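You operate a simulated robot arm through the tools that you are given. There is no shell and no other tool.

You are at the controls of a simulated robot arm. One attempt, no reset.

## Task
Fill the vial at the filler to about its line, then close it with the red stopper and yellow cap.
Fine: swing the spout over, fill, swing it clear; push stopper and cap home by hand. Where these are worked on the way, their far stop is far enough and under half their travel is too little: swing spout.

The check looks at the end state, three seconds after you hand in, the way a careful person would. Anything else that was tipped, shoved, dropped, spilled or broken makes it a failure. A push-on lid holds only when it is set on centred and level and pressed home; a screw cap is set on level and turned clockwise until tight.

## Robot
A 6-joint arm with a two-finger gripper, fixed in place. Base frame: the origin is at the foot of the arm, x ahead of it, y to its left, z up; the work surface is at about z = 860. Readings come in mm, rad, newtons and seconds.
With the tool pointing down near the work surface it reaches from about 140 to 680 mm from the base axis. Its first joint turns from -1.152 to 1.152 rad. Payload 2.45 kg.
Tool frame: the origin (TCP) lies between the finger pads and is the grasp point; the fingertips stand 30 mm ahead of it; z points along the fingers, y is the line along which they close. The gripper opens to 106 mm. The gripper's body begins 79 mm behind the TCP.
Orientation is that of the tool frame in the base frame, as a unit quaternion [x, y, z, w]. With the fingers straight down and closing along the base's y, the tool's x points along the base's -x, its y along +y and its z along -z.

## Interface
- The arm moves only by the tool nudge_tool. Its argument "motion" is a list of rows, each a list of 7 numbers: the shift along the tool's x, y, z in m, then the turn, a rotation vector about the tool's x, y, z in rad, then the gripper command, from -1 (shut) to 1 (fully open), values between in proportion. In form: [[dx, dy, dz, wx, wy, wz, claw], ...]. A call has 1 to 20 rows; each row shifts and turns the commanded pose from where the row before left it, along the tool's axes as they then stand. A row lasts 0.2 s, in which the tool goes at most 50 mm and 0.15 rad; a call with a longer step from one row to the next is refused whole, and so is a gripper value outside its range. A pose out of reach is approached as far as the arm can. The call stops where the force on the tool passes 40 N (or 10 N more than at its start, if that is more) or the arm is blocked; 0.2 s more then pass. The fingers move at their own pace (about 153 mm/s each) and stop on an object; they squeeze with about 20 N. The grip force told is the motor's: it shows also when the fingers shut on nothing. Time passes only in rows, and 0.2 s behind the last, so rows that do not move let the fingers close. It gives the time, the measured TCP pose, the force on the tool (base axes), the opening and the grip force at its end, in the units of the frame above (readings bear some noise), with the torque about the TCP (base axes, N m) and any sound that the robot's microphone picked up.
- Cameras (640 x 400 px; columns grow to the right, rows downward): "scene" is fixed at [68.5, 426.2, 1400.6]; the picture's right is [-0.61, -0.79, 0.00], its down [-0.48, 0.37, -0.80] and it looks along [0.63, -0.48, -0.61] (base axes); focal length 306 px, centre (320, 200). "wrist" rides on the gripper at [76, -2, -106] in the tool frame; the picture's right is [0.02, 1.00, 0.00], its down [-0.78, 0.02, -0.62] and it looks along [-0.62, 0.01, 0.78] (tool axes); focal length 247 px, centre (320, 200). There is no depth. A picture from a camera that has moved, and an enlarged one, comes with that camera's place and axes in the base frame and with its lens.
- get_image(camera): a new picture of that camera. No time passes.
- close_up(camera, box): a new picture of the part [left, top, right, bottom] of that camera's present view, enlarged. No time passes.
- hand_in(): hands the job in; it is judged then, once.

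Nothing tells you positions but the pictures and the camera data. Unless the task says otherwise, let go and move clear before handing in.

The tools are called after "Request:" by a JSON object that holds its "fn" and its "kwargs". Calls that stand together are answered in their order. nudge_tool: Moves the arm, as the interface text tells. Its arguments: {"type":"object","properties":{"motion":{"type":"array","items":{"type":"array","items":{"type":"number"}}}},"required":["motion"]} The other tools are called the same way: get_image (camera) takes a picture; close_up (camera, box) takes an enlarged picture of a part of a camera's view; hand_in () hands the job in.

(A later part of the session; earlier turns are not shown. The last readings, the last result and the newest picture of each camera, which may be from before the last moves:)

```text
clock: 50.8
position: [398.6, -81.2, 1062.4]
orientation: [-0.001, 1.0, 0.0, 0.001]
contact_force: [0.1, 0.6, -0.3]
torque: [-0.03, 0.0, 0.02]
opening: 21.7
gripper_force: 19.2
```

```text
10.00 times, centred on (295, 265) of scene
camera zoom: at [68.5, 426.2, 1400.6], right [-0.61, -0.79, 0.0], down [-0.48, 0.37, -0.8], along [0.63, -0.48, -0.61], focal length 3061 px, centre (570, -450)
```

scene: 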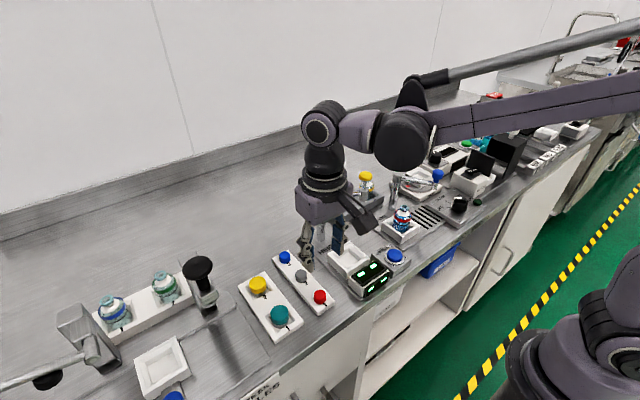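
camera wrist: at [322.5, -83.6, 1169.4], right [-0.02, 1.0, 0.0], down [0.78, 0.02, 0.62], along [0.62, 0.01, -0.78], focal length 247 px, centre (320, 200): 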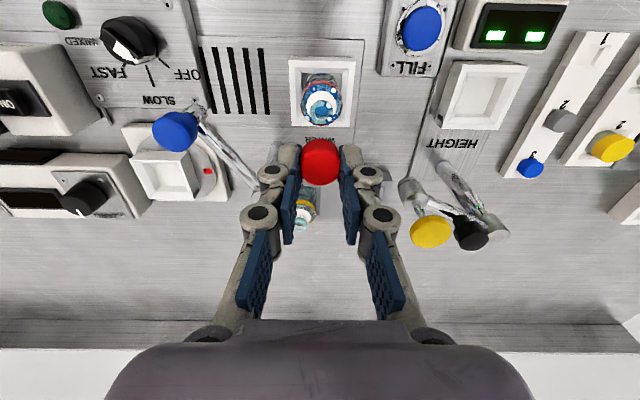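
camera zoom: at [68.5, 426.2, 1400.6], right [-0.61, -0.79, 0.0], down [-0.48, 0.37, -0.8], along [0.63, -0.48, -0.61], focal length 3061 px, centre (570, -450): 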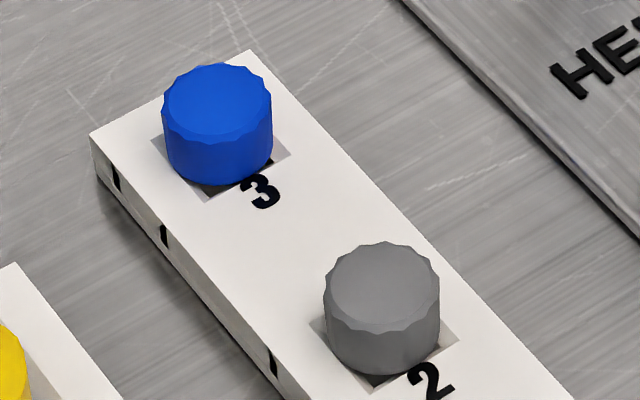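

The stopper has a scalloped flange with a narrower plug below it, and its centre is within a couple of mm of the TCP. I'll lower it to just above the mouth and compare the stopper and neck directly in the views.

Request:
{"fn": "nudge_tool", "kwargs": {"motion": [[0, 0.001, 0.025, 0, 0, 0, -1], [0, 0, 0.025, 0, 0, 0, -1], [0, 0, 0.018, 0, 0, 0, -1], [0, 0, 0, 0, 0, 0, -1]]}}

Request:
{"fn": "close_up", "kwargs": {"camera": "wrist", "box": [260, 90, 380, 210]}}

Request:
{"fn": "close_up", "kwargs": {"camera": "scene", "box": [385, 180, 425, 220]}}

```text
clock: 51.8
position: [396.4, -80.5, 994.6]
orientation: [0.001, 1.0, 0.001, 0.001]
contact_force: [-0.4, -0.5, 0.2]
torque: [0.0, 0.0, 0.01]
opening: 21.8
gripper_force: 20.2
```

```text
3.33 times, centred on (320, 150) of wrist
camera zoom: at [320.6, -81.8, 1102.3], right [-0.02, 1.0, 0.0], down [0.78, 0.02, 0.62], along [0.62, 0.01, -0.78], focal length 823 px, centre (320, 367)
```

zoom: 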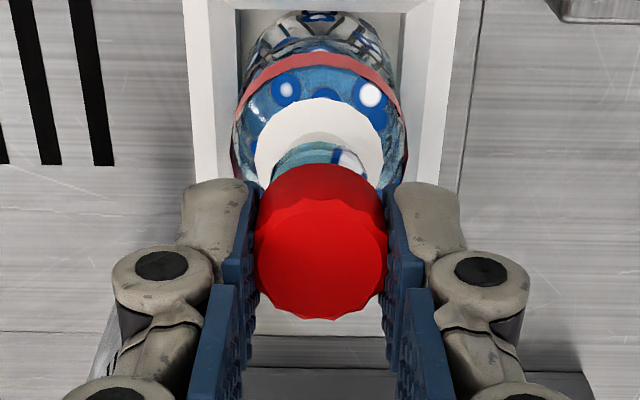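

```text
10.00 times, centred on (405, 200) of scene
camera zoom: at [68.5, 426.2, 1400.6], right [-0.61, -0.79, 0.0], down [-0.48, 0.37, -0.8], along [0.63, -0.48, -0.61], focal length 3061 px, centre (-530, 200)
```

zoom: 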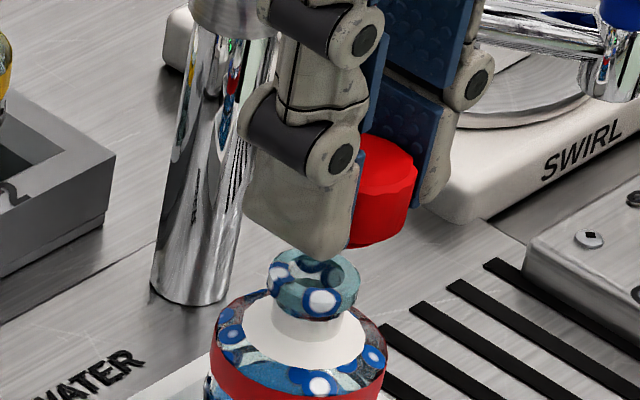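

In the scene view the stopper still looks about 7-8 mm short of the mouth in x; y is aligned. I'll shift in x, lower a bit, and recheck.

Request:
{"fn": "nudge_tool", "kwargs": {"motion": [[-0.007, 0, 0, 0, 0, 0, -1], [0, 0, 0.01, 0, 0, 0, -1], [0, 0, 0, 0, 0, 0, -1]]}}

Request:
{"fn": "close_up", "kwargs": {"camera": "wrist", "box": [270, 100, 370, 200]}}

Request:
{"fn": "close_up", "kwargs": {"camera": "scene", "box": [390, 185, 425, 220]}}

```text
clock: 52.6
position: [404.1, -79.8, 983.4]
orientation: [0.0, 1.0, 0.0, 0.002]
contact_force: [0.2, -0.2, -0.3]
torque: [0.02, 0.0, -0.01]
opening: 21.7
gripper_force: 19.7
```

```text
4.00 times, centred on (320, 150) of wrist
camera zoom: at [328.7, -81.4, 1091.2], right [-0.02, 1.0, 0.0], down [0.78, 0.02, 0.62], along [0.62, 0.01, -0.78], focal length 988 px, centre (320, 400)
```

zoom: 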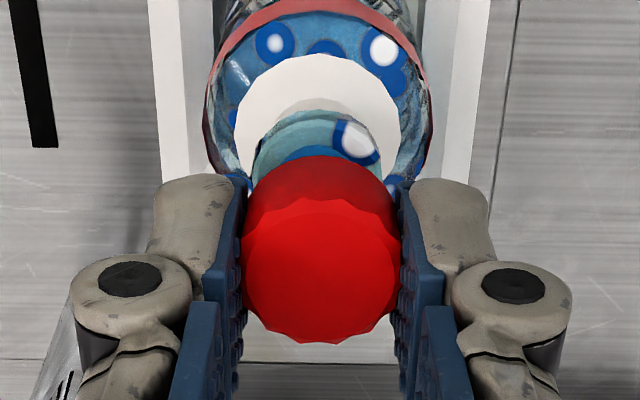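

```text
11.43 times, centred on (408, 202) of scene
camera zoom: at [68.5, 426.2, 1400.6], right [-0.61, -0.79, 0.0], down [-0.48, 0.37, -0.8], along [0.63, -0.48, -0.61], focal length 3498 px, centre (-680, 171)
```

zoom: 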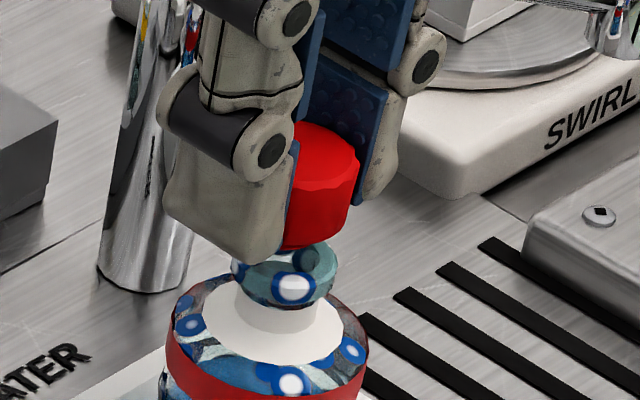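

The scene view now shows the stopper aligned over the neck to within a fraction of a mm. I'll lower in small steps and keep comparing.

Request:
{"fn": "nudge_tool", "kwargs": {"motion": [[0, -0.0004, 0.004, 0, 0, 0, -1], [0, 0, 0.003, 0, 0, 0, -1], [0, 0, 0, 0, 0, 0, -1]]}}

Request:
{"fn": "close_up", "kwargs": {"camera": "wrist", "box": [285, 115, 355, 185]}}

Request:
{"fn": "close_up", "kwargs": {"camera": "scene", "box": [393, 193, 418, 218]}}

```text
clock: 53.4
position: [405.6, -81.2, 977.9]
orientation: [0.0, 1.0, 0.001, 0.001]
contact_force: [-0.5, -0.1, -0.9]
torque: [0.0, 0.0, -0.02]
opening: 21.9
gripper_force: 19.9
```

```text
5.71 times, centred on (320, 150) of wrist
camera zoom: at [329.0, -82.3, 1084.4], right [-0.02, 1.0, 0.0], down [0.78, 0.02, 0.62], along [0.62, 0.01, -0.78], focal length 1411 px, centre (320, 486)
```

zoom: 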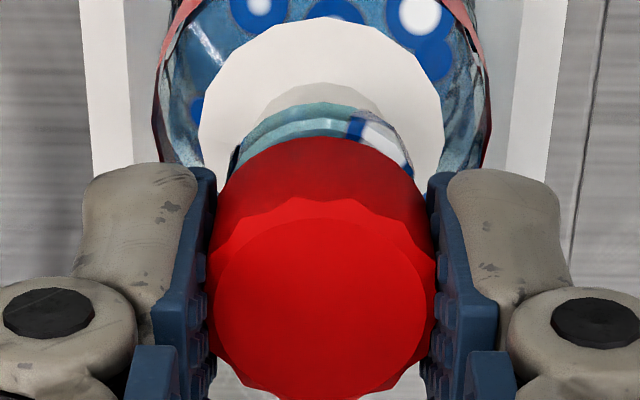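

```text
16.00 times, centred on (406, 206) of scene
camera zoom: at [68.5, 426.2, 1400.6], right [-0.61, -0.79, 0.0], down [-0.48, 0.37, -0.8], along [0.63, -0.48, -0.61], focal length 4897 px, centre (-1048, 112)
```

zoom: 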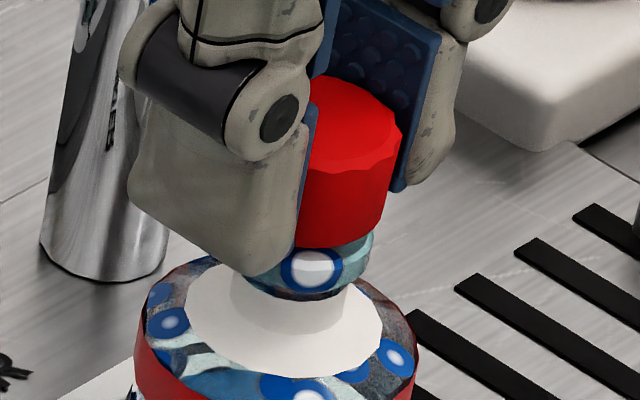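

The stopper and neck are aligned to within about 0.5 mm in both views. I'll make a tiny x correction and ease down until contact.

Request:
{"fn": "nudge_tool", "kwargs": {"motion": [[-0.0004, 0, 0.001, 0, 0, 0, -1], [0, 0, 0.0015, 0, 0, 0, -1], [0, 0, 0.0015, 0, 0, 0, -1]]}}

Request:
{"fn": "close_up", "kwargs": {"camera": "scene", "box": [393, 193, 418, 218]}}

Request:
{"fn": "close_up", "kwargs": {"camera": "wrist", "box": [285, 115, 355, 185]}}

```text
clock: 54.2
position: [405.3, -81.6, 973.7]
orientation: [0.0, 1.0, 0.0, -0.001]
contact_force: [-5.5, 1.2, 22.3]
torque: [-0.03, 0.37, -0.03]
opening: 21.7
gripper_force: 19.5
```

```text
16.00 times, centred on (406, 206) of scene
camera zoom: at [68.0, 426.3, 1400.6], right [-0.61, -0.79, 0.0], down [-0.48, 0.37, -0.8], along [0.63, -0.48, -0.61], focal length 4897 px, centre (-1048, 112)
```

zoom: 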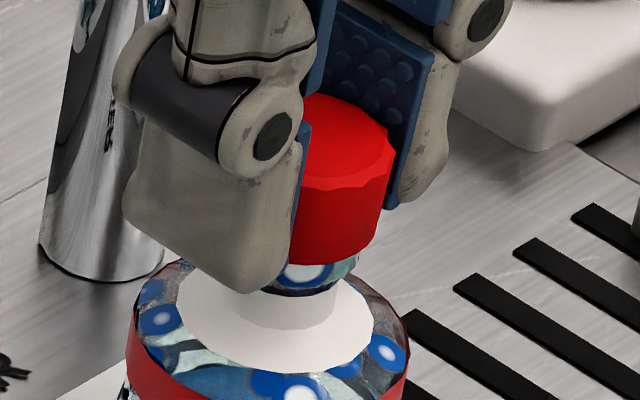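

```text
5.71 times, centred on (320, 150) of wrist
camera zoom: at [329.5, -82.4, 1081.0], right [-0.02, 1.0, 0.0], down [0.78, 0.02, 0.62], along [0.62, 0.01, -0.78], focal length 1411 px, centre (320, 486)
```

zoom: 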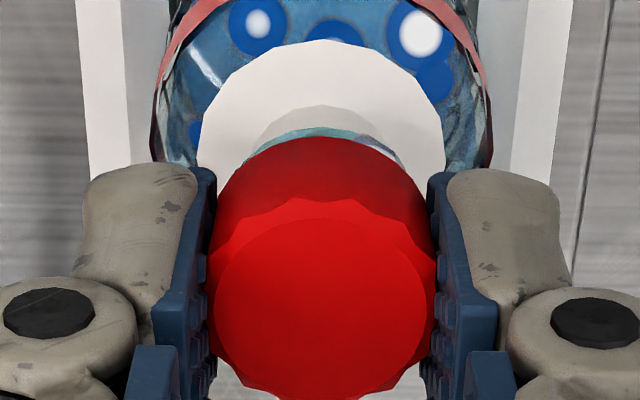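

I have contact at about 22 N with a small sideways force, and the vial seems to have slid slightly in its nest. I'll back off a little to recheck centring and tilt.

Request:
{"fn": "nudge_tool", "kwargs": {"motion": [[0, 0, -0.003, 0, 0, 0, -1], [0, 0, -0.001, 0, 0, 0, -1]]}}

Request:
{"fn": "close_up", "kwargs": {"camera": "scene", "box": [393, 193, 418, 218]}}

Request:
{"fn": "close_up", "kwargs": {"camera": "wrist", "box": [285, 115, 355, 185]}}

```text
clock: 54.8
position: [406.8, -81.0, 976.8]
orientation: [0.0, 1.0, 0.001, 0.001]
contact_force: [0.1, 0.0, -1.2]
torque: [0.0, -0.02, 0.02]
opening: 21.7
gripper_force: 20.6
```

```text
16.00 times, centred on (406, 206) of scene
camera zoom: at [68.5, 426.2, 1400.6], right [-0.61, -0.79, 0.0], down [-0.48, 0.37, -0.8], along [0.63, -0.48, -0.61], focal length 4897 px, centre (-1048, 112)
```

zoom: 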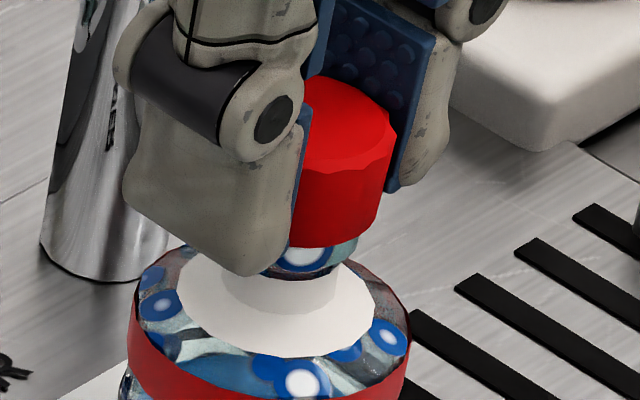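

```text
5.71 times, centred on (320, 150) of wrist
camera zoom: at [330.0, -82.6, 1083.4], right [-0.02, 1.0, 0.0], down [0.78, 0.02, 0.62], along [0.62, 0.01, -0.78], focal length 1411 px, centre (320, 486)
```

zoom: 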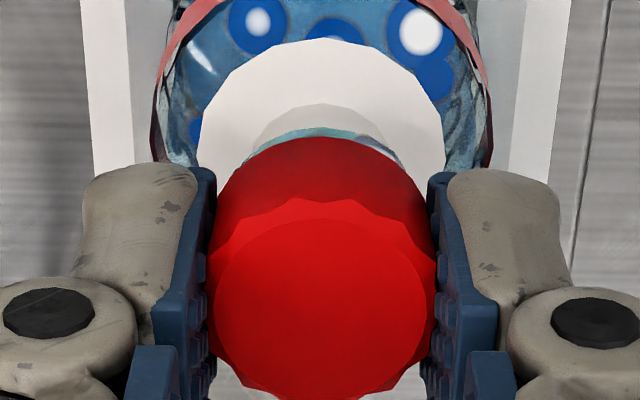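

The stopper's plug is already gripping in the mouth: the vial lifted slightly with it. I'll shift 2 mm back to recentre it in the nest, then lower gently and press.

Request:
{"fn": "nudge_tool", "kwargs": {"motion": [[0.001, 0, 0, 0, 0, 0, -1], [0.001, 0, 0, 0, 0, 0, -1], [0, 0, 0.0015, 0, 0, 0, -1], [0, 0, 0.0015, 0, 0, 0, -1], [0, 0, 0.001, 0, 0, 0, -1]]}}

Request:
{"fn": "close_up", "kwargs": {"camera": "scene", "box": [388, 193, 424, 229]}}

Request:
{"fn": "close_up", "kwargs": {"camera": "wrist", "box": [270, 80, 370, 180]}}

```text
clock: 56.0
position: [404.1, -80.8, 974.1]
orientation: [0.001, 1.0, 0.0, 0.0]
contact_force: [0.2, -0.5, 9.1]
torque: [-0.05, 0.03, -0.01]
opening: 21.9
gripper_force: 20.3
```

```text
11.11 times, centred on (406, 211) of scene
camera zoom: at [68.4, 426.2, 1400.6], right [-0.61, -0.79, 0.0], down [-0.48, 0.37, -0.8], along [0.63, -0.48, -0.61], focal length 3401 px, centre (-636, 78)
```

zoom: 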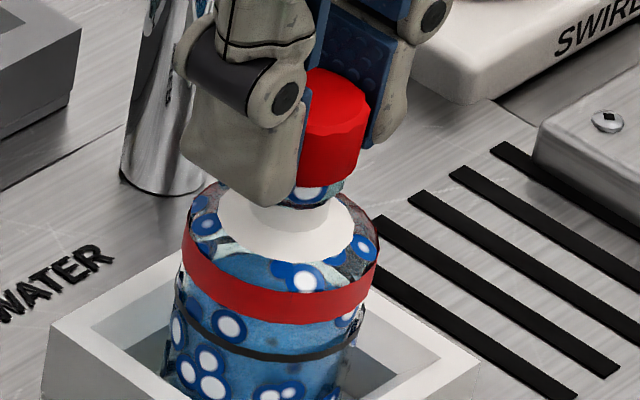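

```text
4.00 times, centred on (320, 130) of wrist
camera zoom: at [328.2, -82.1, 1080.7], right [-0.02, 1.0, 0.0], down [0.78, 0.02, 0.62], along [0.62, 0.01, -0.78], focal length 988 px, centre (320, 480)
```

zoom: 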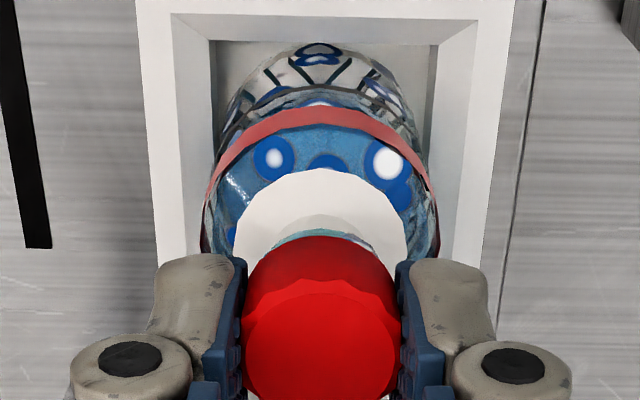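

The vial is seated again at 9 N with almost no side force. I'll press the stopper further in small steps.

Request:
{"fn": "nudge_tool", "kwargs": {"motion": [[0, 0, 0.001, 0, 0, 0, -1], [0, 0, 0.001, 0, 0, 0, -1]]}}

Request:
{"fn": "close_up", "kwargs": {"camera": "scene", "box": [393, 193, 418, 218]}}

```text
clock: 56.6
position: [403.5, -80.6, 971.7]
orientation: [0.0, 1.0, 0.001, 0.001]
contact_force: [0.1, 0.1, 25.0]
torque: [-0.03, 0.08, 0.01]
opening: 22.0
gripper_force: 19.9
```

```text
16.00 times, centred on (406, 206) of scene
camera zoom: at [68.2, 426.2, 1400.6], right [-0.61, -0.79, 0.0], down [-0.48, 0.37, -0.8], along [0.63, -0.48, -0.61], focal length 4897 px, centre (-1048, 112)
```

zoom: 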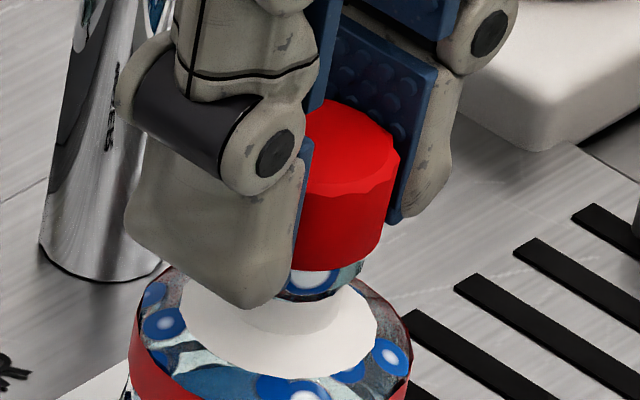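

Request:
{"fn": "nudge_tool", "kwargs": {"motion": [[0, 0, 0.001, 0, 0, 0, -1], [0, 0, 0.0007, 0, 0, 0, -1]]}}

Request:
{"fn": "close_up", "kwargs": {"camera": "scene", "box": [393, 193, 418, 218]}}

Request:
{"fn": "close_up", "kwargs": {"camera": "wrist", "box": [285, 115, 355, 185]}}

```text
clock: 57.2
position: [403.6, -80.1, 968.3]
orientation: [-0.001, 1.0, 0.0, 0.001]
contact_force: [0.3, 1.2, 21.3]
torque: [0.03, 0.07, -0.01]
opening: 21.5
gripper_force: 20.2
```

```text
16.00 times, centred on (406, 206) of scene
camera zoom: at [68.2, 426.3, 1400.6], right [-0.61, -0.79, 0.0], down [-0.48, 0.37, -0.8], along [0.63, -0.48, -0.61], focal length 4897 px, centre (-1048, 112)
```

zoom: 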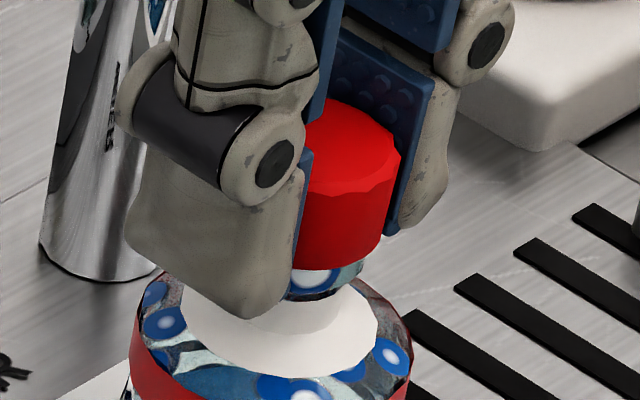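

```text
5.71 times, centred on (320, 150) of wrist
camera zoom: at [328.2, -82.4, 1076.7], right [-0.02, 1.0, 0.0], down [0.78, 0.02, 0.62], along [0.62, 0.01, -0.78], focal length 1411 px, centre (320, 486)
```

zoom: 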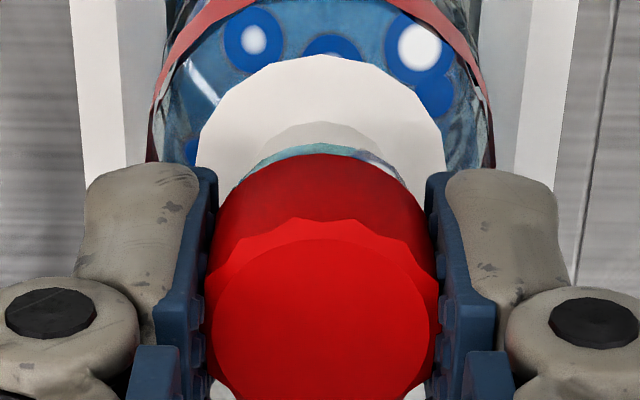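

The fingers slipped on the stopper at about 25 N, so I'll finish by pressing on top with closed fingertips. First I'll release and rise to see how it sits.

Request:
{"fn": "nudge_tool", "kwargs": {"motion": [[0, 0, 0, 0, 0, 0, -0.5], [0, 0, 0, 0, 0, 0, -0.2], [0, 0, 0, 0, 0, 0, -0.1], [0, 0, -0.02, 0, 0, 0, -0.1], [0, 0, -0.04, 0, 0, 0, -0.1], [0, 0, -0.02, 0, 0, 0, -0.1], [0, 0, 0, 0, 0, 0, -0.1]]}}

Request:
{"fn": "close_up", "kwargs": {"camera": "scene", "box": [388, 193, 424, 229]}}

Request:
{"fn": "close_up", "kwargs": {"camera": "wrist", "box": [260, 60, 380, 180]}}

```text
clock: 58.8
position: [404.9, -80.5, 1051.2]
orientation: [0.0, 1.0, 0.001, 0.001]
contact_force: [-0.2, 0.6, -0.2]
torque: [0.0, 0.01, -0.03]
opening: 48.0
gripper_force: 0.1
```

```text
11.11 times, centred on (406, 211) of scene
camera zoom: at [68.5, 426.2, 1400.6], right [-0.61, -0.79, 0.0], down [-0.48, 0.37, -0.8], along [0.63, -0.48, -0.61], focal length 3401 px, centre (-636, 78)
```

zoom: 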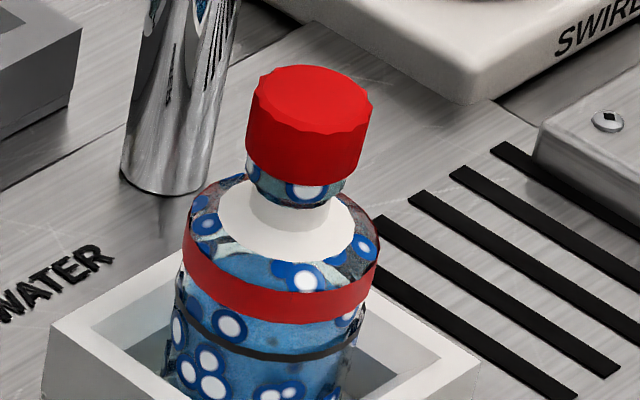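

```text
3.33 times, centred on (320, 120) of wrist
camera zoom: at [327.9, -82.2, 1158.0], right [-0.02, 1.0, 0.0], down [0.78, 0.02, 0.62], along [0.62, 0.01, -0.78], focal length 823 px, centre (320, 467)
```

zoom: 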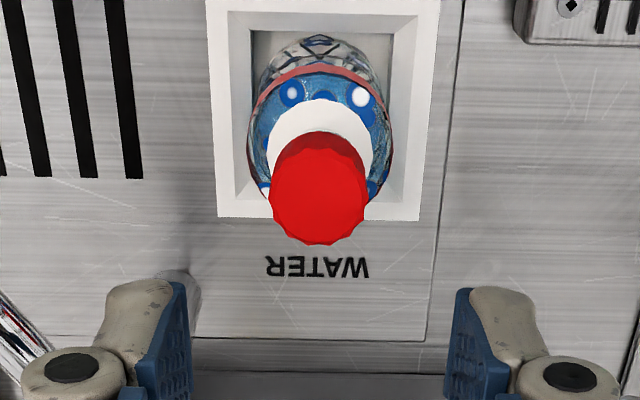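

Request:
{"fn": "close_up", "kwargs": {"camera": "scene", "box": [394, 196, 416, 218]}}

Request:
{"fn": "close_up", "kwargs": {"camera": "wrist", "box": [290, 75, 350, 135]}}

```text
16.00 times, centred on (405, 207) of scene
camera zoom: at [68.5, 426.2, 1400.6], right [-0.61, -0.79, 0.0], down [-0.48, 0.37, -0.8], along [0.63, -0.48, -0.61], focal length 4897 px, centre (-1040, 88)
```

zoom: 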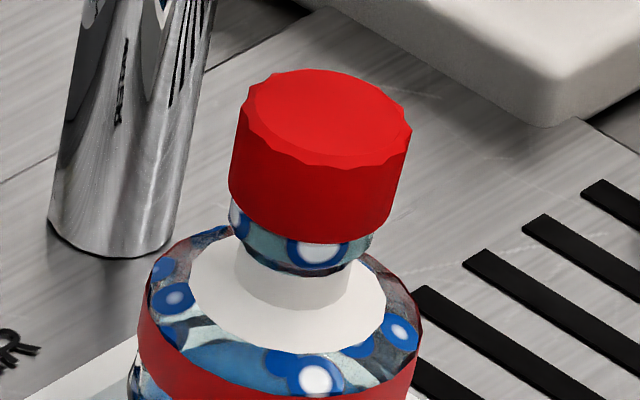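

```text
6.67 times, centred on (320, 105) of wrist
camera zoom: at [327.9, -82.2, 1158.0], right [-0.02, 1.0, 0.0], down [0.78, 0.02, 0.62], along [0.62, 0.01, -0.78], focal length 1646 px, centre (320, 833)
```

zoom: 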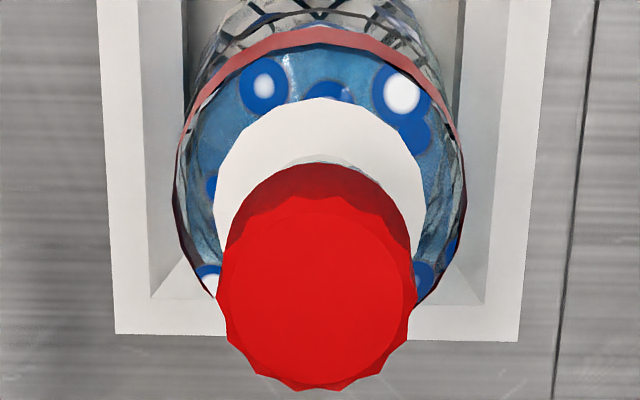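

The stopper sits level and centred on the neck, with perhaps 2-3 mm still to go. I'll close the fingers and press down on its centre, at about (402, -81).

Request:
{"fn": "nudge_tool", "kwargs": {"motion": [[0.002, -0.0005, 0, 0, 0, 0, -0.5], [0, 0, 0, 0, 0, 0, -1], [0, 0, 0.02, 0, 0, 0, -1], [0, 0, 0.02, 0, 0, 0, -1], [0, 0, 0.016, 0, 0, 0, -1], [0, 0, 0, 0, 0, 0, -1]]}}

Request:
{"fn": "get_image", "kwargs": {"camera": "wrist"}}

Request:
{"fn": "close_up", "kwargs": {"camera": "scene", "box": [388, 183, 424, 219]}}

```text
clock: 60.2
position: [402.0, -82.0, 993.6]
orientation: [0.0, 1.0, 0.002, 0.0]
contact_force: [-1.1, -0.3, 0.1]
torque: [0.0, 0.01, 0.02]
opening: 0.0
gripper_force: 20.5
```

```text
taken
camera wrist: at [326.6, -82.5, 1100.5], right [-0.02, 1.0, 0.0], down [0.78, 0.02, 0.62], along [0.62, 0.01, -0.78], focal length 247 px, centre (320, 200)
```

wrist: 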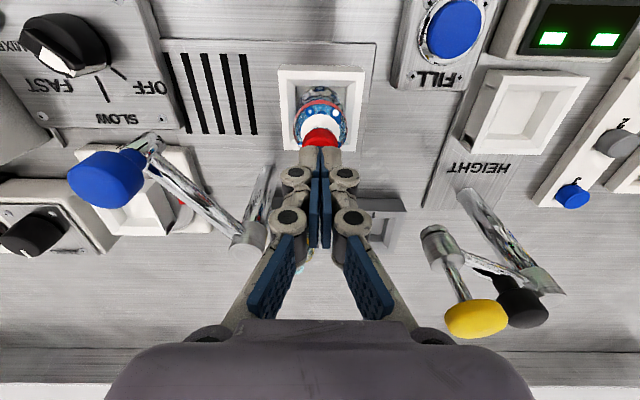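

```text
11.11 times, centred on (406, 201) of scene
camera zoom: at [68.5, 426.2, 1400.6], right [-0.61, -0.79, 0.0], down [-0.48, 0.37, -0.8], along [0.63, -0.48, -0.61], focal length 3401 px, centre (-636, 189)
```

zoom: 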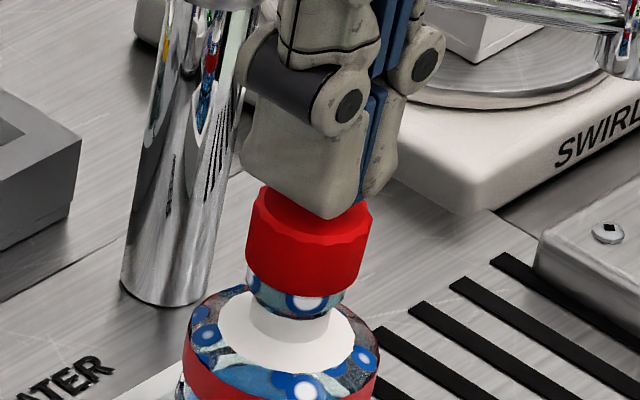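

Request:
{"fn": "nudge_tool", "kwargs": {"motion": [[0, 0, 0.003, 0, 0, 0, -1], [0, 0, 0.002, 0, 0, 0, -1], [0, 0, 0.001, 0, 0, 0, -1]]}}

Request:
{"fn": "close_up", "kwargs": {"camera": "scene", "box": [388, 183, 424, 219]}}

```text
clock: 61.0
position: [401.9, -81.5, 986.7]
orientation: [0.0, 1.0, 0.001, 0.0]
contact_force: [-0.2, 1.0, 1.9]
torque: [0.0, -0.01, 0.04]
opening: 6.3
gripper_force: 20.2
```

```text
11.11 times, centred on (406, 201) of scene
camera zoom: at [68.5, 426.2, 1400.6], right [-0.61, -0.79, 0.0], down [-0.48, 0.37, -0.8], along [0.63, -0.48, -0.61], focal length 3401 px, centre (-636, 189)
```

zoom: 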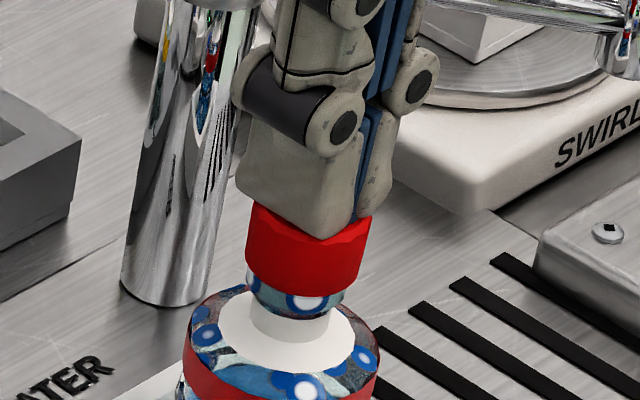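

The fingertips are on the stopper top. I'll press down now.

Request:
{"fn": "nudge_tool", "kwargs": {"motion": [[0, 0, 0.001, 0, 0, 0, -1], [0, 0, 0.001, 0, 0, 0, -1], [0, 0, 0.001, 0, 0, 0, -1]]}}

Request:
{"fn": "close_up", "kwargs": {"camera": "scene", "box": [388, 183, 424, 219]}}

```text
clock: 61.8
position: [403.1, -82.2, 987.9]
orientation: [0.0, 1.0, 0.002, 0.0]
contact_force: [-1.3, 0.0, 18.2]
torque: [0.01, 0.08, 0.02]
opening: 6.0
gripper_force: 20.2
stopped in row 3: the force on the tool passed its limit at 44 N (the readings are from after the stop); the commanded pose is now the measured one
```

```text
11.11 times, centred on (406, 201) of scene
camera zoom: at [68.3, 426.2, 1400.6], right [-0.61, -0.79, 0.0], down [-0.48, 0.37, -0.8], along [0.63, -0.48, -0.61], focal length 3401 px, centre (-636, 189)
```

zoom: 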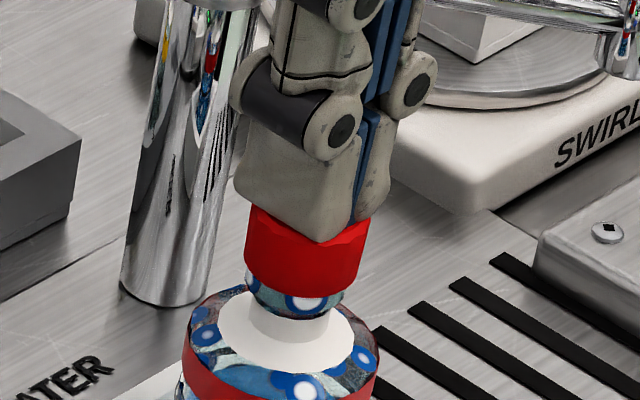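

Request:
{"fn": "close_up", "kwargs": {"camera": "scene", "box": [397, 202, 413, 218]}}

Request:
{"fn": "close_up", "kwargs": {"camera": "wrist", "box": [295, 110, 345, 160]}}

```text
16.00 times, centred on (405, 210) of scene
camera zoom: at [68.3, 426.2, 1400.6], right [-0.61, -0.79, 0.0], down [-0.48, 0.37, -0.8], along [0.63, -0.48, -0.61], focal length 4897 px, centre (-1040, 40)
```

zoom: 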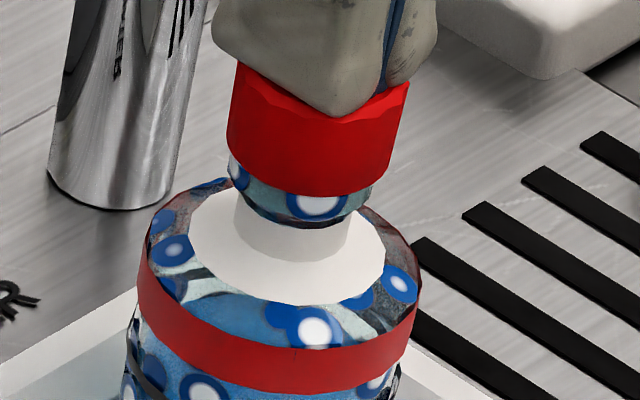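

```text
8.00 times, centred on (320, 135) of wrist
camera zoom: at [327.2, -82.9, 1093.7], right [-0.02, 1.0, 0.0], down [0.78, 0.02, 0.62], along [0.62, 0.01, -0.78], focal length 1976 px, centre (320, 720)
```

zoom: 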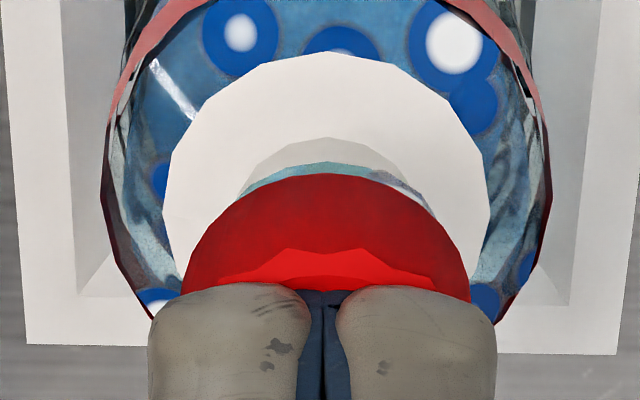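

The press reached 44 N with very little travel, so the stopper may already be home. I'll back off and touch again to see whether its top has dropped.

Request:
{"fn": "nudge_tool", "kwargs": {"motion": [[0, 0, -0.004, 0, 0, 0, -1], [0, 0, 0, 0, 0, 0, -1]]}}

Request:
{"fn": "close_up", "kwargs": {"camera": "scene", "box": [397, 202, 413, 218]}}

Request:
{"fn": "nudge_tool", "kwargs": {"motion": [[0, 0, 0.001, 0, 0, 0, -1]]}}

Request:
{"fn": "nudge_tool", "kwargs": {"motion": [[0, 0, 0.001, 0, 0, 0, -1]]}}

Request:
{"fn": "nudge_tool", "kwargs": {"motion": [[0, 0, 0.001, 0, 0, 0, -1]]}}

```text
clock: 62.4
position: [402.8, -81.5, 990.2]
orientation: [0.0, 1.0, 0.001, 0.002]
contact_force: [-0.3, 0.3, -0.7]
torque: [-0.03, 0.01, 0.01]
opening: 0.0
gripper_force: 19.9
```

```text
16.00 times, centred on (405, 210) of scene
camera zoom: at [68.5, 426.2, 1400.6], right [-0.61, -0.79, 0.0], down [-0.48, 0.37, -0.8], along [0.63, -0.48, -0.61], focal length 4897 px, centre (-1040, 40)
```

zoom: 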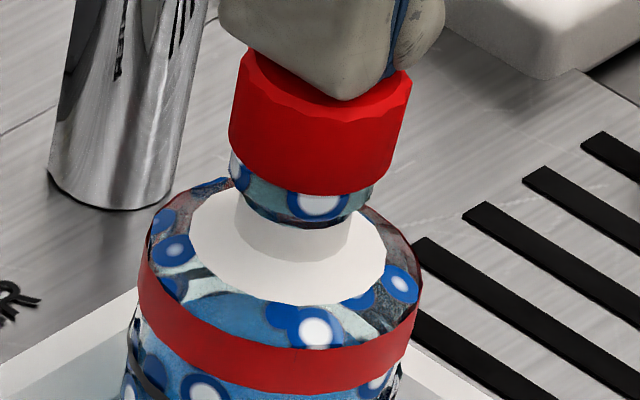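

```text
clock: 62.8
position: [404.1, -79.8, 987.3]
orientation: [-0.001, 1.0, 0.001, 0.0]
contact_force: [-0.1, -0.5, -0.3]
torque: [0.02, -0.02, -0.02]
opening: 0.0
gripper_force: 20.0
```

```text
clock: 63.2
position: [403.4, -80.8, 987.3]
orientation: [0.001, 1.0, 0.0, 0.001]
contact_force: [-0.9, 1.3, -0.3]
torque: [0.03, 0.0, -0.01]
opening: 6.3
gripper_force: 20.2
```

```text
clock: 63.6
position: [403.8, -82.2, 986.6]
orientation: [0.001, 1.0, 0.001, 0.001]
contact_force: [-0.7, 0.5, 9.9]
torque: [0.03, 0.07, 0.01]
opening: 6.1
gripper_force: 20.2
```

The top is at the same height (about 957) before and after the press. The stopper already lifted the vial and 44 N gave no further travel, so it's seated. Next is the yellow cap: rise well above the gauge, travel around it, and look down at the cap near (454, 287).

Request:
{"fn": "nudge_tool", "kwargs": {"motion": [[0, 0, -0.02, 0, 0, 0, -1], [0, 0, -0.045, 0, 0, 0, -1], [0, 0, -0.045, 0, 0, 0, -0.5], [0, 0.04, -0.005, 0, 0, 0, 0.2], [0, 0.04, 0, 0, 0, 0, 0.2], [0, 0.04, 0, 0, 0, 0, 0.2], [0, 0.04, 0, 0, 0, 0, 0.2], [0, 0.04, 0, 0, 0, 0, 0.2], [0, 0.04, 0, 0, 0, 0, 0.2], [0, 0.04, 0, 0, 0, 0, 0.2], [-0.015, 0.03, 0, 0, 0, 0, 0.2], [-0.015, 0.03, 0, 0, 0, 0, 0.2], [-0.015, 0.028, 0, 0, 0, 0, 0.2], [0, 0, 0.03, 0, 0, 0, 0.2], [0, 0, 0.04, 0, 0, 0, 0.2], [0, 0, 0, 0, 0, 0, 0.2]]}}

Request:
{"fn": "get_image", "kwargs": {"camera": "wrist"}}

Request:
{"fn": "get_image", "kwargs": {"camera": "scene"}}

```text
clock: 67.0
position: [449.1, 285.6, 1031.1]
orientation: [-0.001, 1.0, 0.001, 0.0]
contact_force: [-0.6, 0.9, 0.0]
torque: [0.0, 0.03, 0.0]
opening: 63.7
gripper_force: 0.1
```

```text
taken
camera wrist: at [373.3, 284.5, 1138.6], right [-0.02, 1.0, 0.0], down [0.78, 0.02, 0.62], along [0.62, 0.01, -0.78], focal length 247 px, centre (320, 200)
```

wrist: 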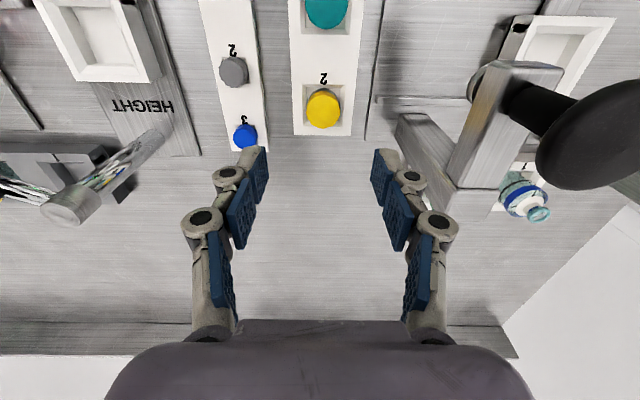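

```text
taken
```

scene: 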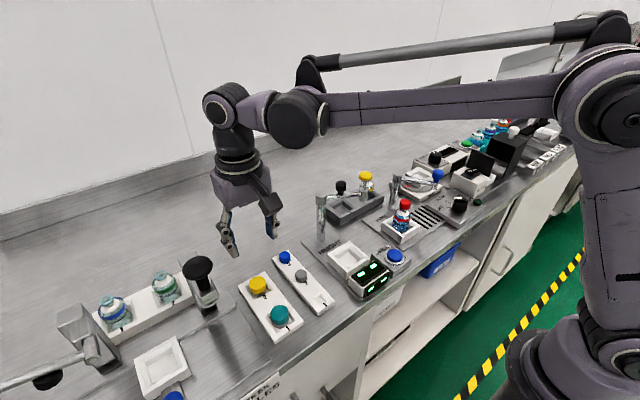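

Request:
{"fn": "close_up", "kwargs": {"camera": "wrist", "box": [260, 60, 380, 180]}}

Request:
{"fn": "close_up", "kwargs": {"camera": "scene", "box": [170, 220, 310, 340]}}

Request:
{"fn": "close_up", "kwargs": {"camera": "wrist", "box": [360, 20, 640, 240]}}

```text
3.33 times, centred on (320, 120) of wrist
camera zoom: at [373.3, 284.5, 1138.6], right [-0.02, 1.0, 0.0], down [0.78, 0.02, 0.62], along [0.62, 0.01, -0.78], focal length 823 px, centre (320, 467)
```

zoom: 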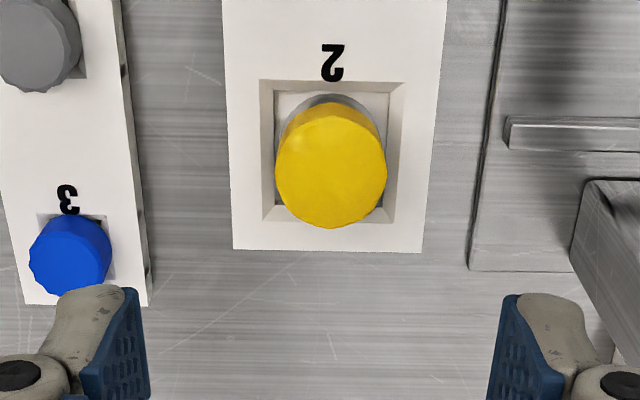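

```text
3.33 times, centred on (240, 280) of scene
camera zoom: at [68.5, 426.2, 1400.6], right [-0.61, -0.79, 0.0], down [-0.48, 0.37, -0.8], along [0.63, -0.48, -0.61], focal length 1020 px, centre (587, -67)
```

zoom: 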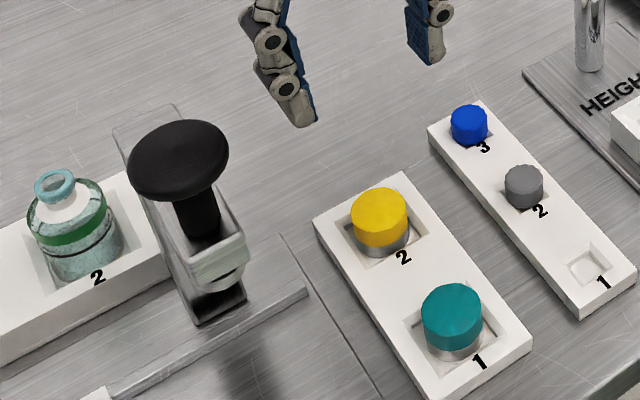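

```text
1.82 times, centred on (500, 130) of wrist
camera zoom: at [373.3, 284.5, 1138.6], right [-0.02, 1.0, 0.0], down [0.78, 0.02, 0.62], along [0.62, 0.01, -0.78], focal length 449 px, centre (-7, 327)
```

zoom: 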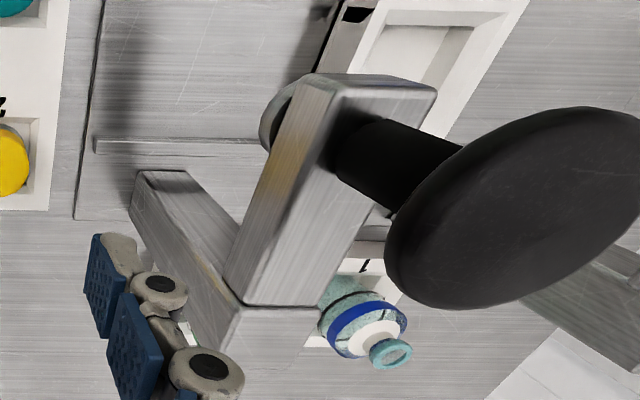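

The cap's top is at about (460, 288.5, 882), and the press column beside it is at y of about 365 or more, so there's room. I'll move over it and lower to refine.

Request:
{"fn": "nudge_tool", "kwargs": {"motion": [[-0.0105, 0.0025, 0.02, 0, 0, 0, 0], [0, 0, 0.035, 0, 0, 0, 0], [0, 0, 0.03, 0, 0, 0, 0], [0, 0, 0, 0, 0, 0, 0]]}}

Request:
{"fn": "close_up", "kwargs": {"camera": "wrist", "box": [250, 80, 390, 220]}}

Request:
{"fn": "close_up", "kwargs": {"camera": "scene", "box": [210, 230, 310, 330]}}

```text
clock: 68.0
position: [459.9, 290.2, 946.2]
orientation: [0.0, 1.0, 0.001, 0.001]
contact_force: [-0.2, 0.8, -0.2]
torque: [0.01, -0.01, 0.02]
opening: 53.2
gripper_force: 0.0
```

```text
2.86 times, centred on (320, 150) of wrist
camera zoom: at [384.1, 287.9, 1052.9], right [-0.02, 1.0, 0.0], down [0.78, 0.02, 0.62], along [0.62, 0.01, -0.78], focal length 706 px, centre (320, 343)
```

zoom: 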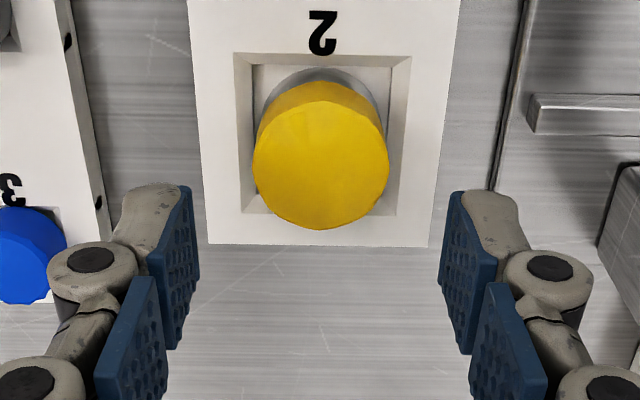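

```text
4.00 times, centred on (260, 280) of scene
camera zoom: at [68.5, 426.2, 1400.6], right [-0.61, -0.79, 0.0], down [-0.48, 0.37, -0.8], along [0.63, -0.48, -0.61], focal length 1224 px, centre (560, -120)
```

zoom: 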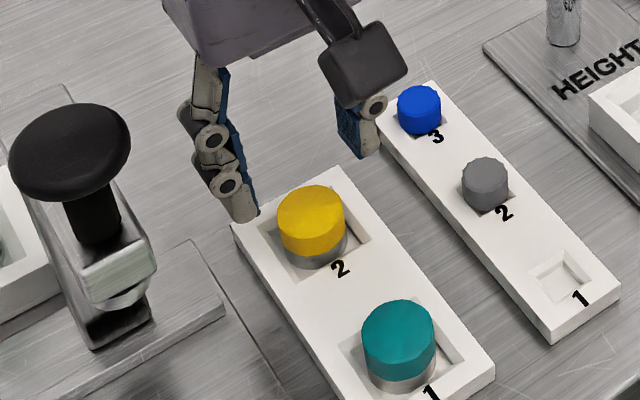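

The cap is centred in y and within about 1 mm in x. I'll descend to grip height, with the tips at about z 874.

Request:
{"fn": "nudge_tool", "kwargs": {"motion": [[-0.0008, 0, 0.015, 0, 0, 0, 0], [0, 0, 0.015, 0, 0, 0, 0], [0, 0, 0.008, 0, 0, 0, 0], [0, 0, 0, 0, 0, 0, 0]]}}

Request:
{"fn": "close_up", "kwargs": {"camera": "wrist", "box": [250, 100, 390, 240]}}

Request:
{"fn": "close_up", "kwargs": {"camera": "scene", "box": [220, 240, 300, 320]}}

```text
clock: 69.0
position: [461.7, 289.6, 908.6]
orientation: [0.0, 1.0, 0.0, 0.002]
contact_force: [-0.2, -0.8, 0.0]
torque: [-0.02, 0.01, 0.0]
opening: 53.0
gripper_force: 0.1
```

```text
2.86 times, centred on (320, 170) of wrist
camera zoom: at [385.6, 287.8, 1015.5], right [-0.02, 1.0, 0.0], down [0.78, 0.02, 0.62], along [0.62, 0.01, -0.78], focal length 706 px, centre (320, 286)
```

zoom: 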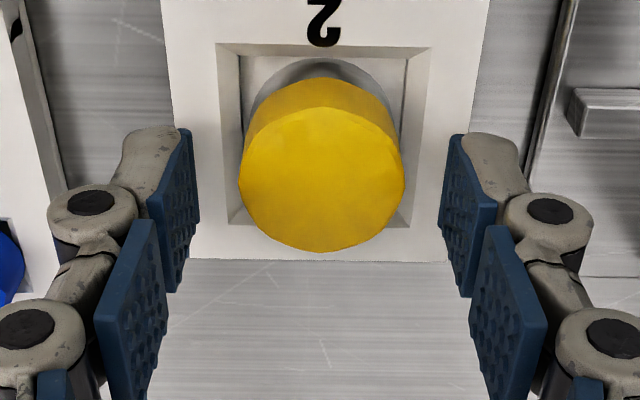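

```text
5.00 times, centred on (260, 280) of scene
camera zoom: at [68.5, 426.2, 1400.6], right [-0.61, -0.79, 0.0], down [-0.48, 0.37, -0.8], along [0.63, -0.48, -0.61], focal length 1530 px, centre (620, -200)
```

zoom: 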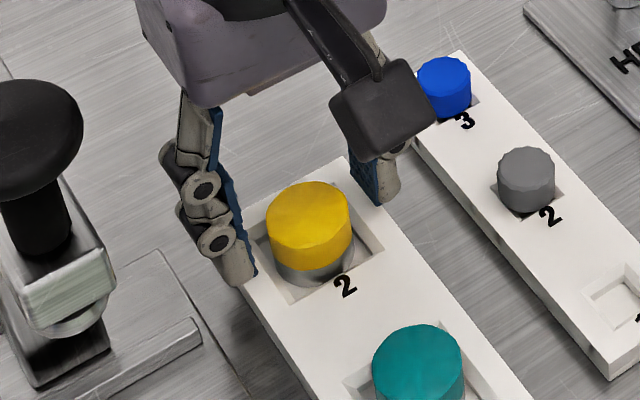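

Request:
{"fn": "nudge_tool", "kwargs": {"motion": [[0, 0, 0.003, 0, 0, 0, 0], [0, 0, 0.002, 0, 0, 0, 0], [0, 0, 0, 0, 0, 0, -0.2], [0, 0, 0, 0, 0, 0, -0.4], [0, 0, 0, 0, 0, 0, -1], [0, 0, 0, 0, 0, 0, -1]]}}

Request:
{"fn": "close_up", "kwargs": {"camera": "wrist", "box": [250, 100, 390, 240]}}

Request:
{"fn": "close_up", "kwargs": {"camera": "scene", "box": [220, 240, 300, 320]}}

```text
clock: 70.4
position: [459.6, 289.0, 903.3]
orientation: [0.0, 1.0, 0.001, 0.0]
contact_force: [-0.3, -0.2, 0.9]
torque: [0.02, 0.04, -0.01]
opening: 31.5
gripper_force: 20.3
```

```text
2.86 times, centred on (320, 170) of wrist
camera zoom: at [384.4, 287.4, 1011.1], right [-0.02, 1.0, 0.0], down [0.78, 0.02, 0.62], along [0.62, 0.01, -0.78], focal length 706 px, centre (320, 286)
```

zoom: 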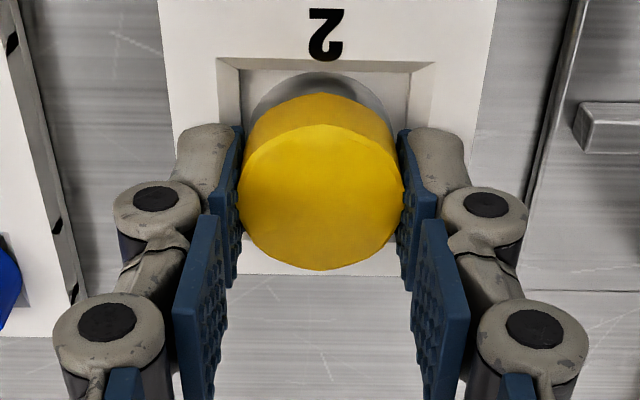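

```text
5.00 times, centred on (260, 280) of scene
camera zoom: at [68.5, 426.2, 1400.6], right [-0.61, -0.79, 0.0], down [-0.48, 0.37, -0.8], along [0.63, -0.48, -0.61], focal length 1530 px, centre (620, -200)
```

zoom: 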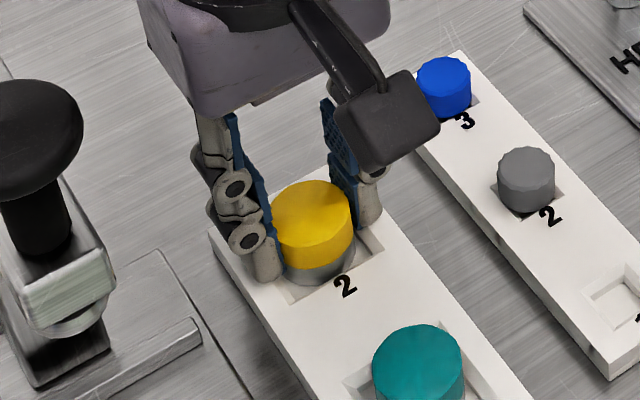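

The cap is gripped at 31.5 mm. I'll lift it straight up and check how it sits in the fingers.

Request:
{"fn": "nudge_tool", "kwargs": {"motion": [[0, 0, -0.01, 0, 0, 0, -1], [0, 0, -0.02, 0, 0, 0, -1], [0, 0, -0.04, 0, 0, 0, -1], [0, 0, -0.04, 0, 0, 0, -1], [0, 0, -0.04, 0, 0, 0, -1], [0, 0, -0.04, 0, 0, 0, -1], [0, 0, 0, 0, 0, 0, -1]]}}

Request:
{"fn": "close_up", "kwargs": {"camera": "wrist", "box": [270, 110, 370, 210]}}

Request:
{"fn": "close_up", "kwargs": {"camera": "scene", "box": [215, 150, 315, 250]}}

```text
clock: 72.0
position: [459.5, 288.6, 1095.6]
orientation: [0.0, 1.0, 0.001, 0.001]
contact_force: [-0.7, -0.8, 0.2]
torque: [0.01, -0.03, 0.0]
opening: 31.5
gripper_force: 20.1
```

```text
4.00 times, centred on (320, 160) of wrist
camera zoom: at [383.7, 287.1, 1202.2], right [-0.02, 1.0, 0.0], down [0.78, 0.02, 0.62], along [0.62, 0.01, -0.78], focal length 988 px, centre (320, 360)
```

zoom: 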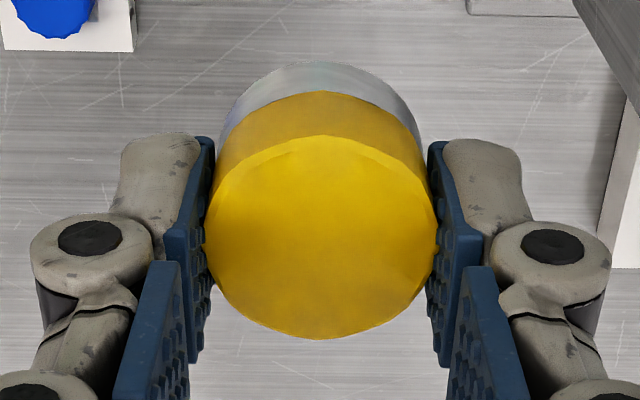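

```text
4.00 times, centred on (265, 200) of scene
camera zoom: at [68.5, 426.2, 1400.6], right [-0.61, -0.79, 0.0], down [-0.48, 0.37, -0.8], along [0.63, -0.48, -0.61], focal length 1224 px, centre (540, 200)
```

zoom: 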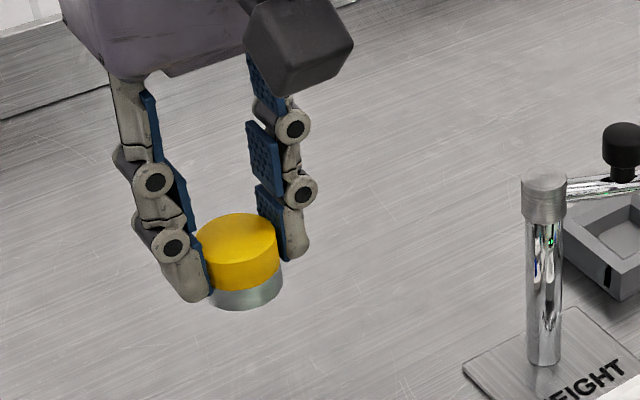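

The cap hangs level. I'll carry it back high and around the gauge to above the vial, then compare positions.

Request:
{"fn": "nudge_tool", "kwargs": {"motion": [[0.015, -0.025, 0, 0, 0, 0, -1], [0.015, -0.03, 0, 0, 0, 0, -1], [0.015, -0.033, 0, 0, 0, 0, -1], [0.012, -0.035, 0, 0, 0, 0, -1], [0, -0.04, 0, 0, 0, 0, -1], [0, -0.04, 0, 0, 0, 0, -1], [0, -0.04, 0, 0, 0, 0, -1], [0, -0.04, 0, 0, 0, 0, -1], [0, -0.04, 0, 0, 0, 0, -1], [0, -0.03, 0, 0, 0, 0, -1], [0, -0.017, 0, 0, 0, 0, -1], [0, 0, 0.02, 0, 0, 0, -1], [0, 0, 0.02, 0, 0, 0, -1], [0, 0, 0, 0, 0, 0, -1]]}}

Request:
{"fn": "get_image", "kwargs": {"camera": "wrist"}}

Request:
{"fn": "close_up", "kwargs": {"camera": "wrist", "box": [270, 60, 370, 160]}}

Request:
{"fn": "close_up", "kwargs": {"camera": "scene", "box": [375, 150, 445, 220]}}

```text
clock: 75.0
position: [402.6, -80.2, 1053.7]
orientation: [0.0, 1.0, 0.001, 0.001]
contact_force: [0.1, 0.6, -0.6]
torque: [-0.03, 0.03, -0.03]
opening: 31.5
gripper_force: 19.6
```

```text
taken
camera wrist: at [326.8, -82.4, 1160.8], right [-0.02, 1.0, 0.0], down [0.78, 0.02, 0.62], along [0.62, 0.01, -0.78], focal length 247 px, centre (320, 200)
```

wrist: 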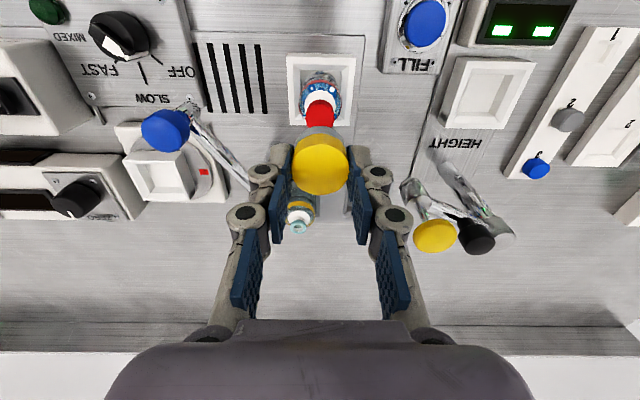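

```text
4.00 times, centred on (320, 110) of wrist
camera zoom: at [326.8, -82.4, 1160.8], right [-0.02, 1.0, 0.0], down [0.78, 0.02, 0.62], along [0.62, 0.01, -0.78], focal length 988 px, centre (320, 560)
```

zoom: 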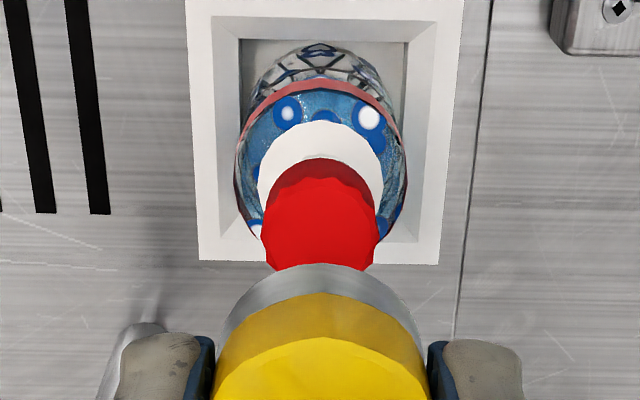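

```text
5.71 times, centred on (410, 185) of scene
camera zoom: at [68.5, 426.2, 1400.6], right [-0.61, -0.79, 0.0], down [-0.48, 0.37, -0.8], along [0.63, -0.48, -0.61], focal length 1749 px, centre (-194, 286)
```

zoom: 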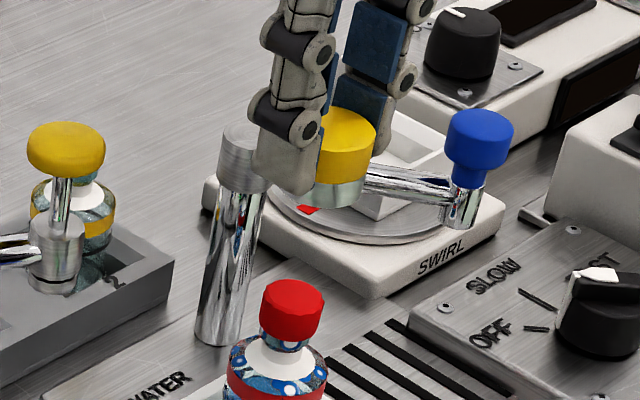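

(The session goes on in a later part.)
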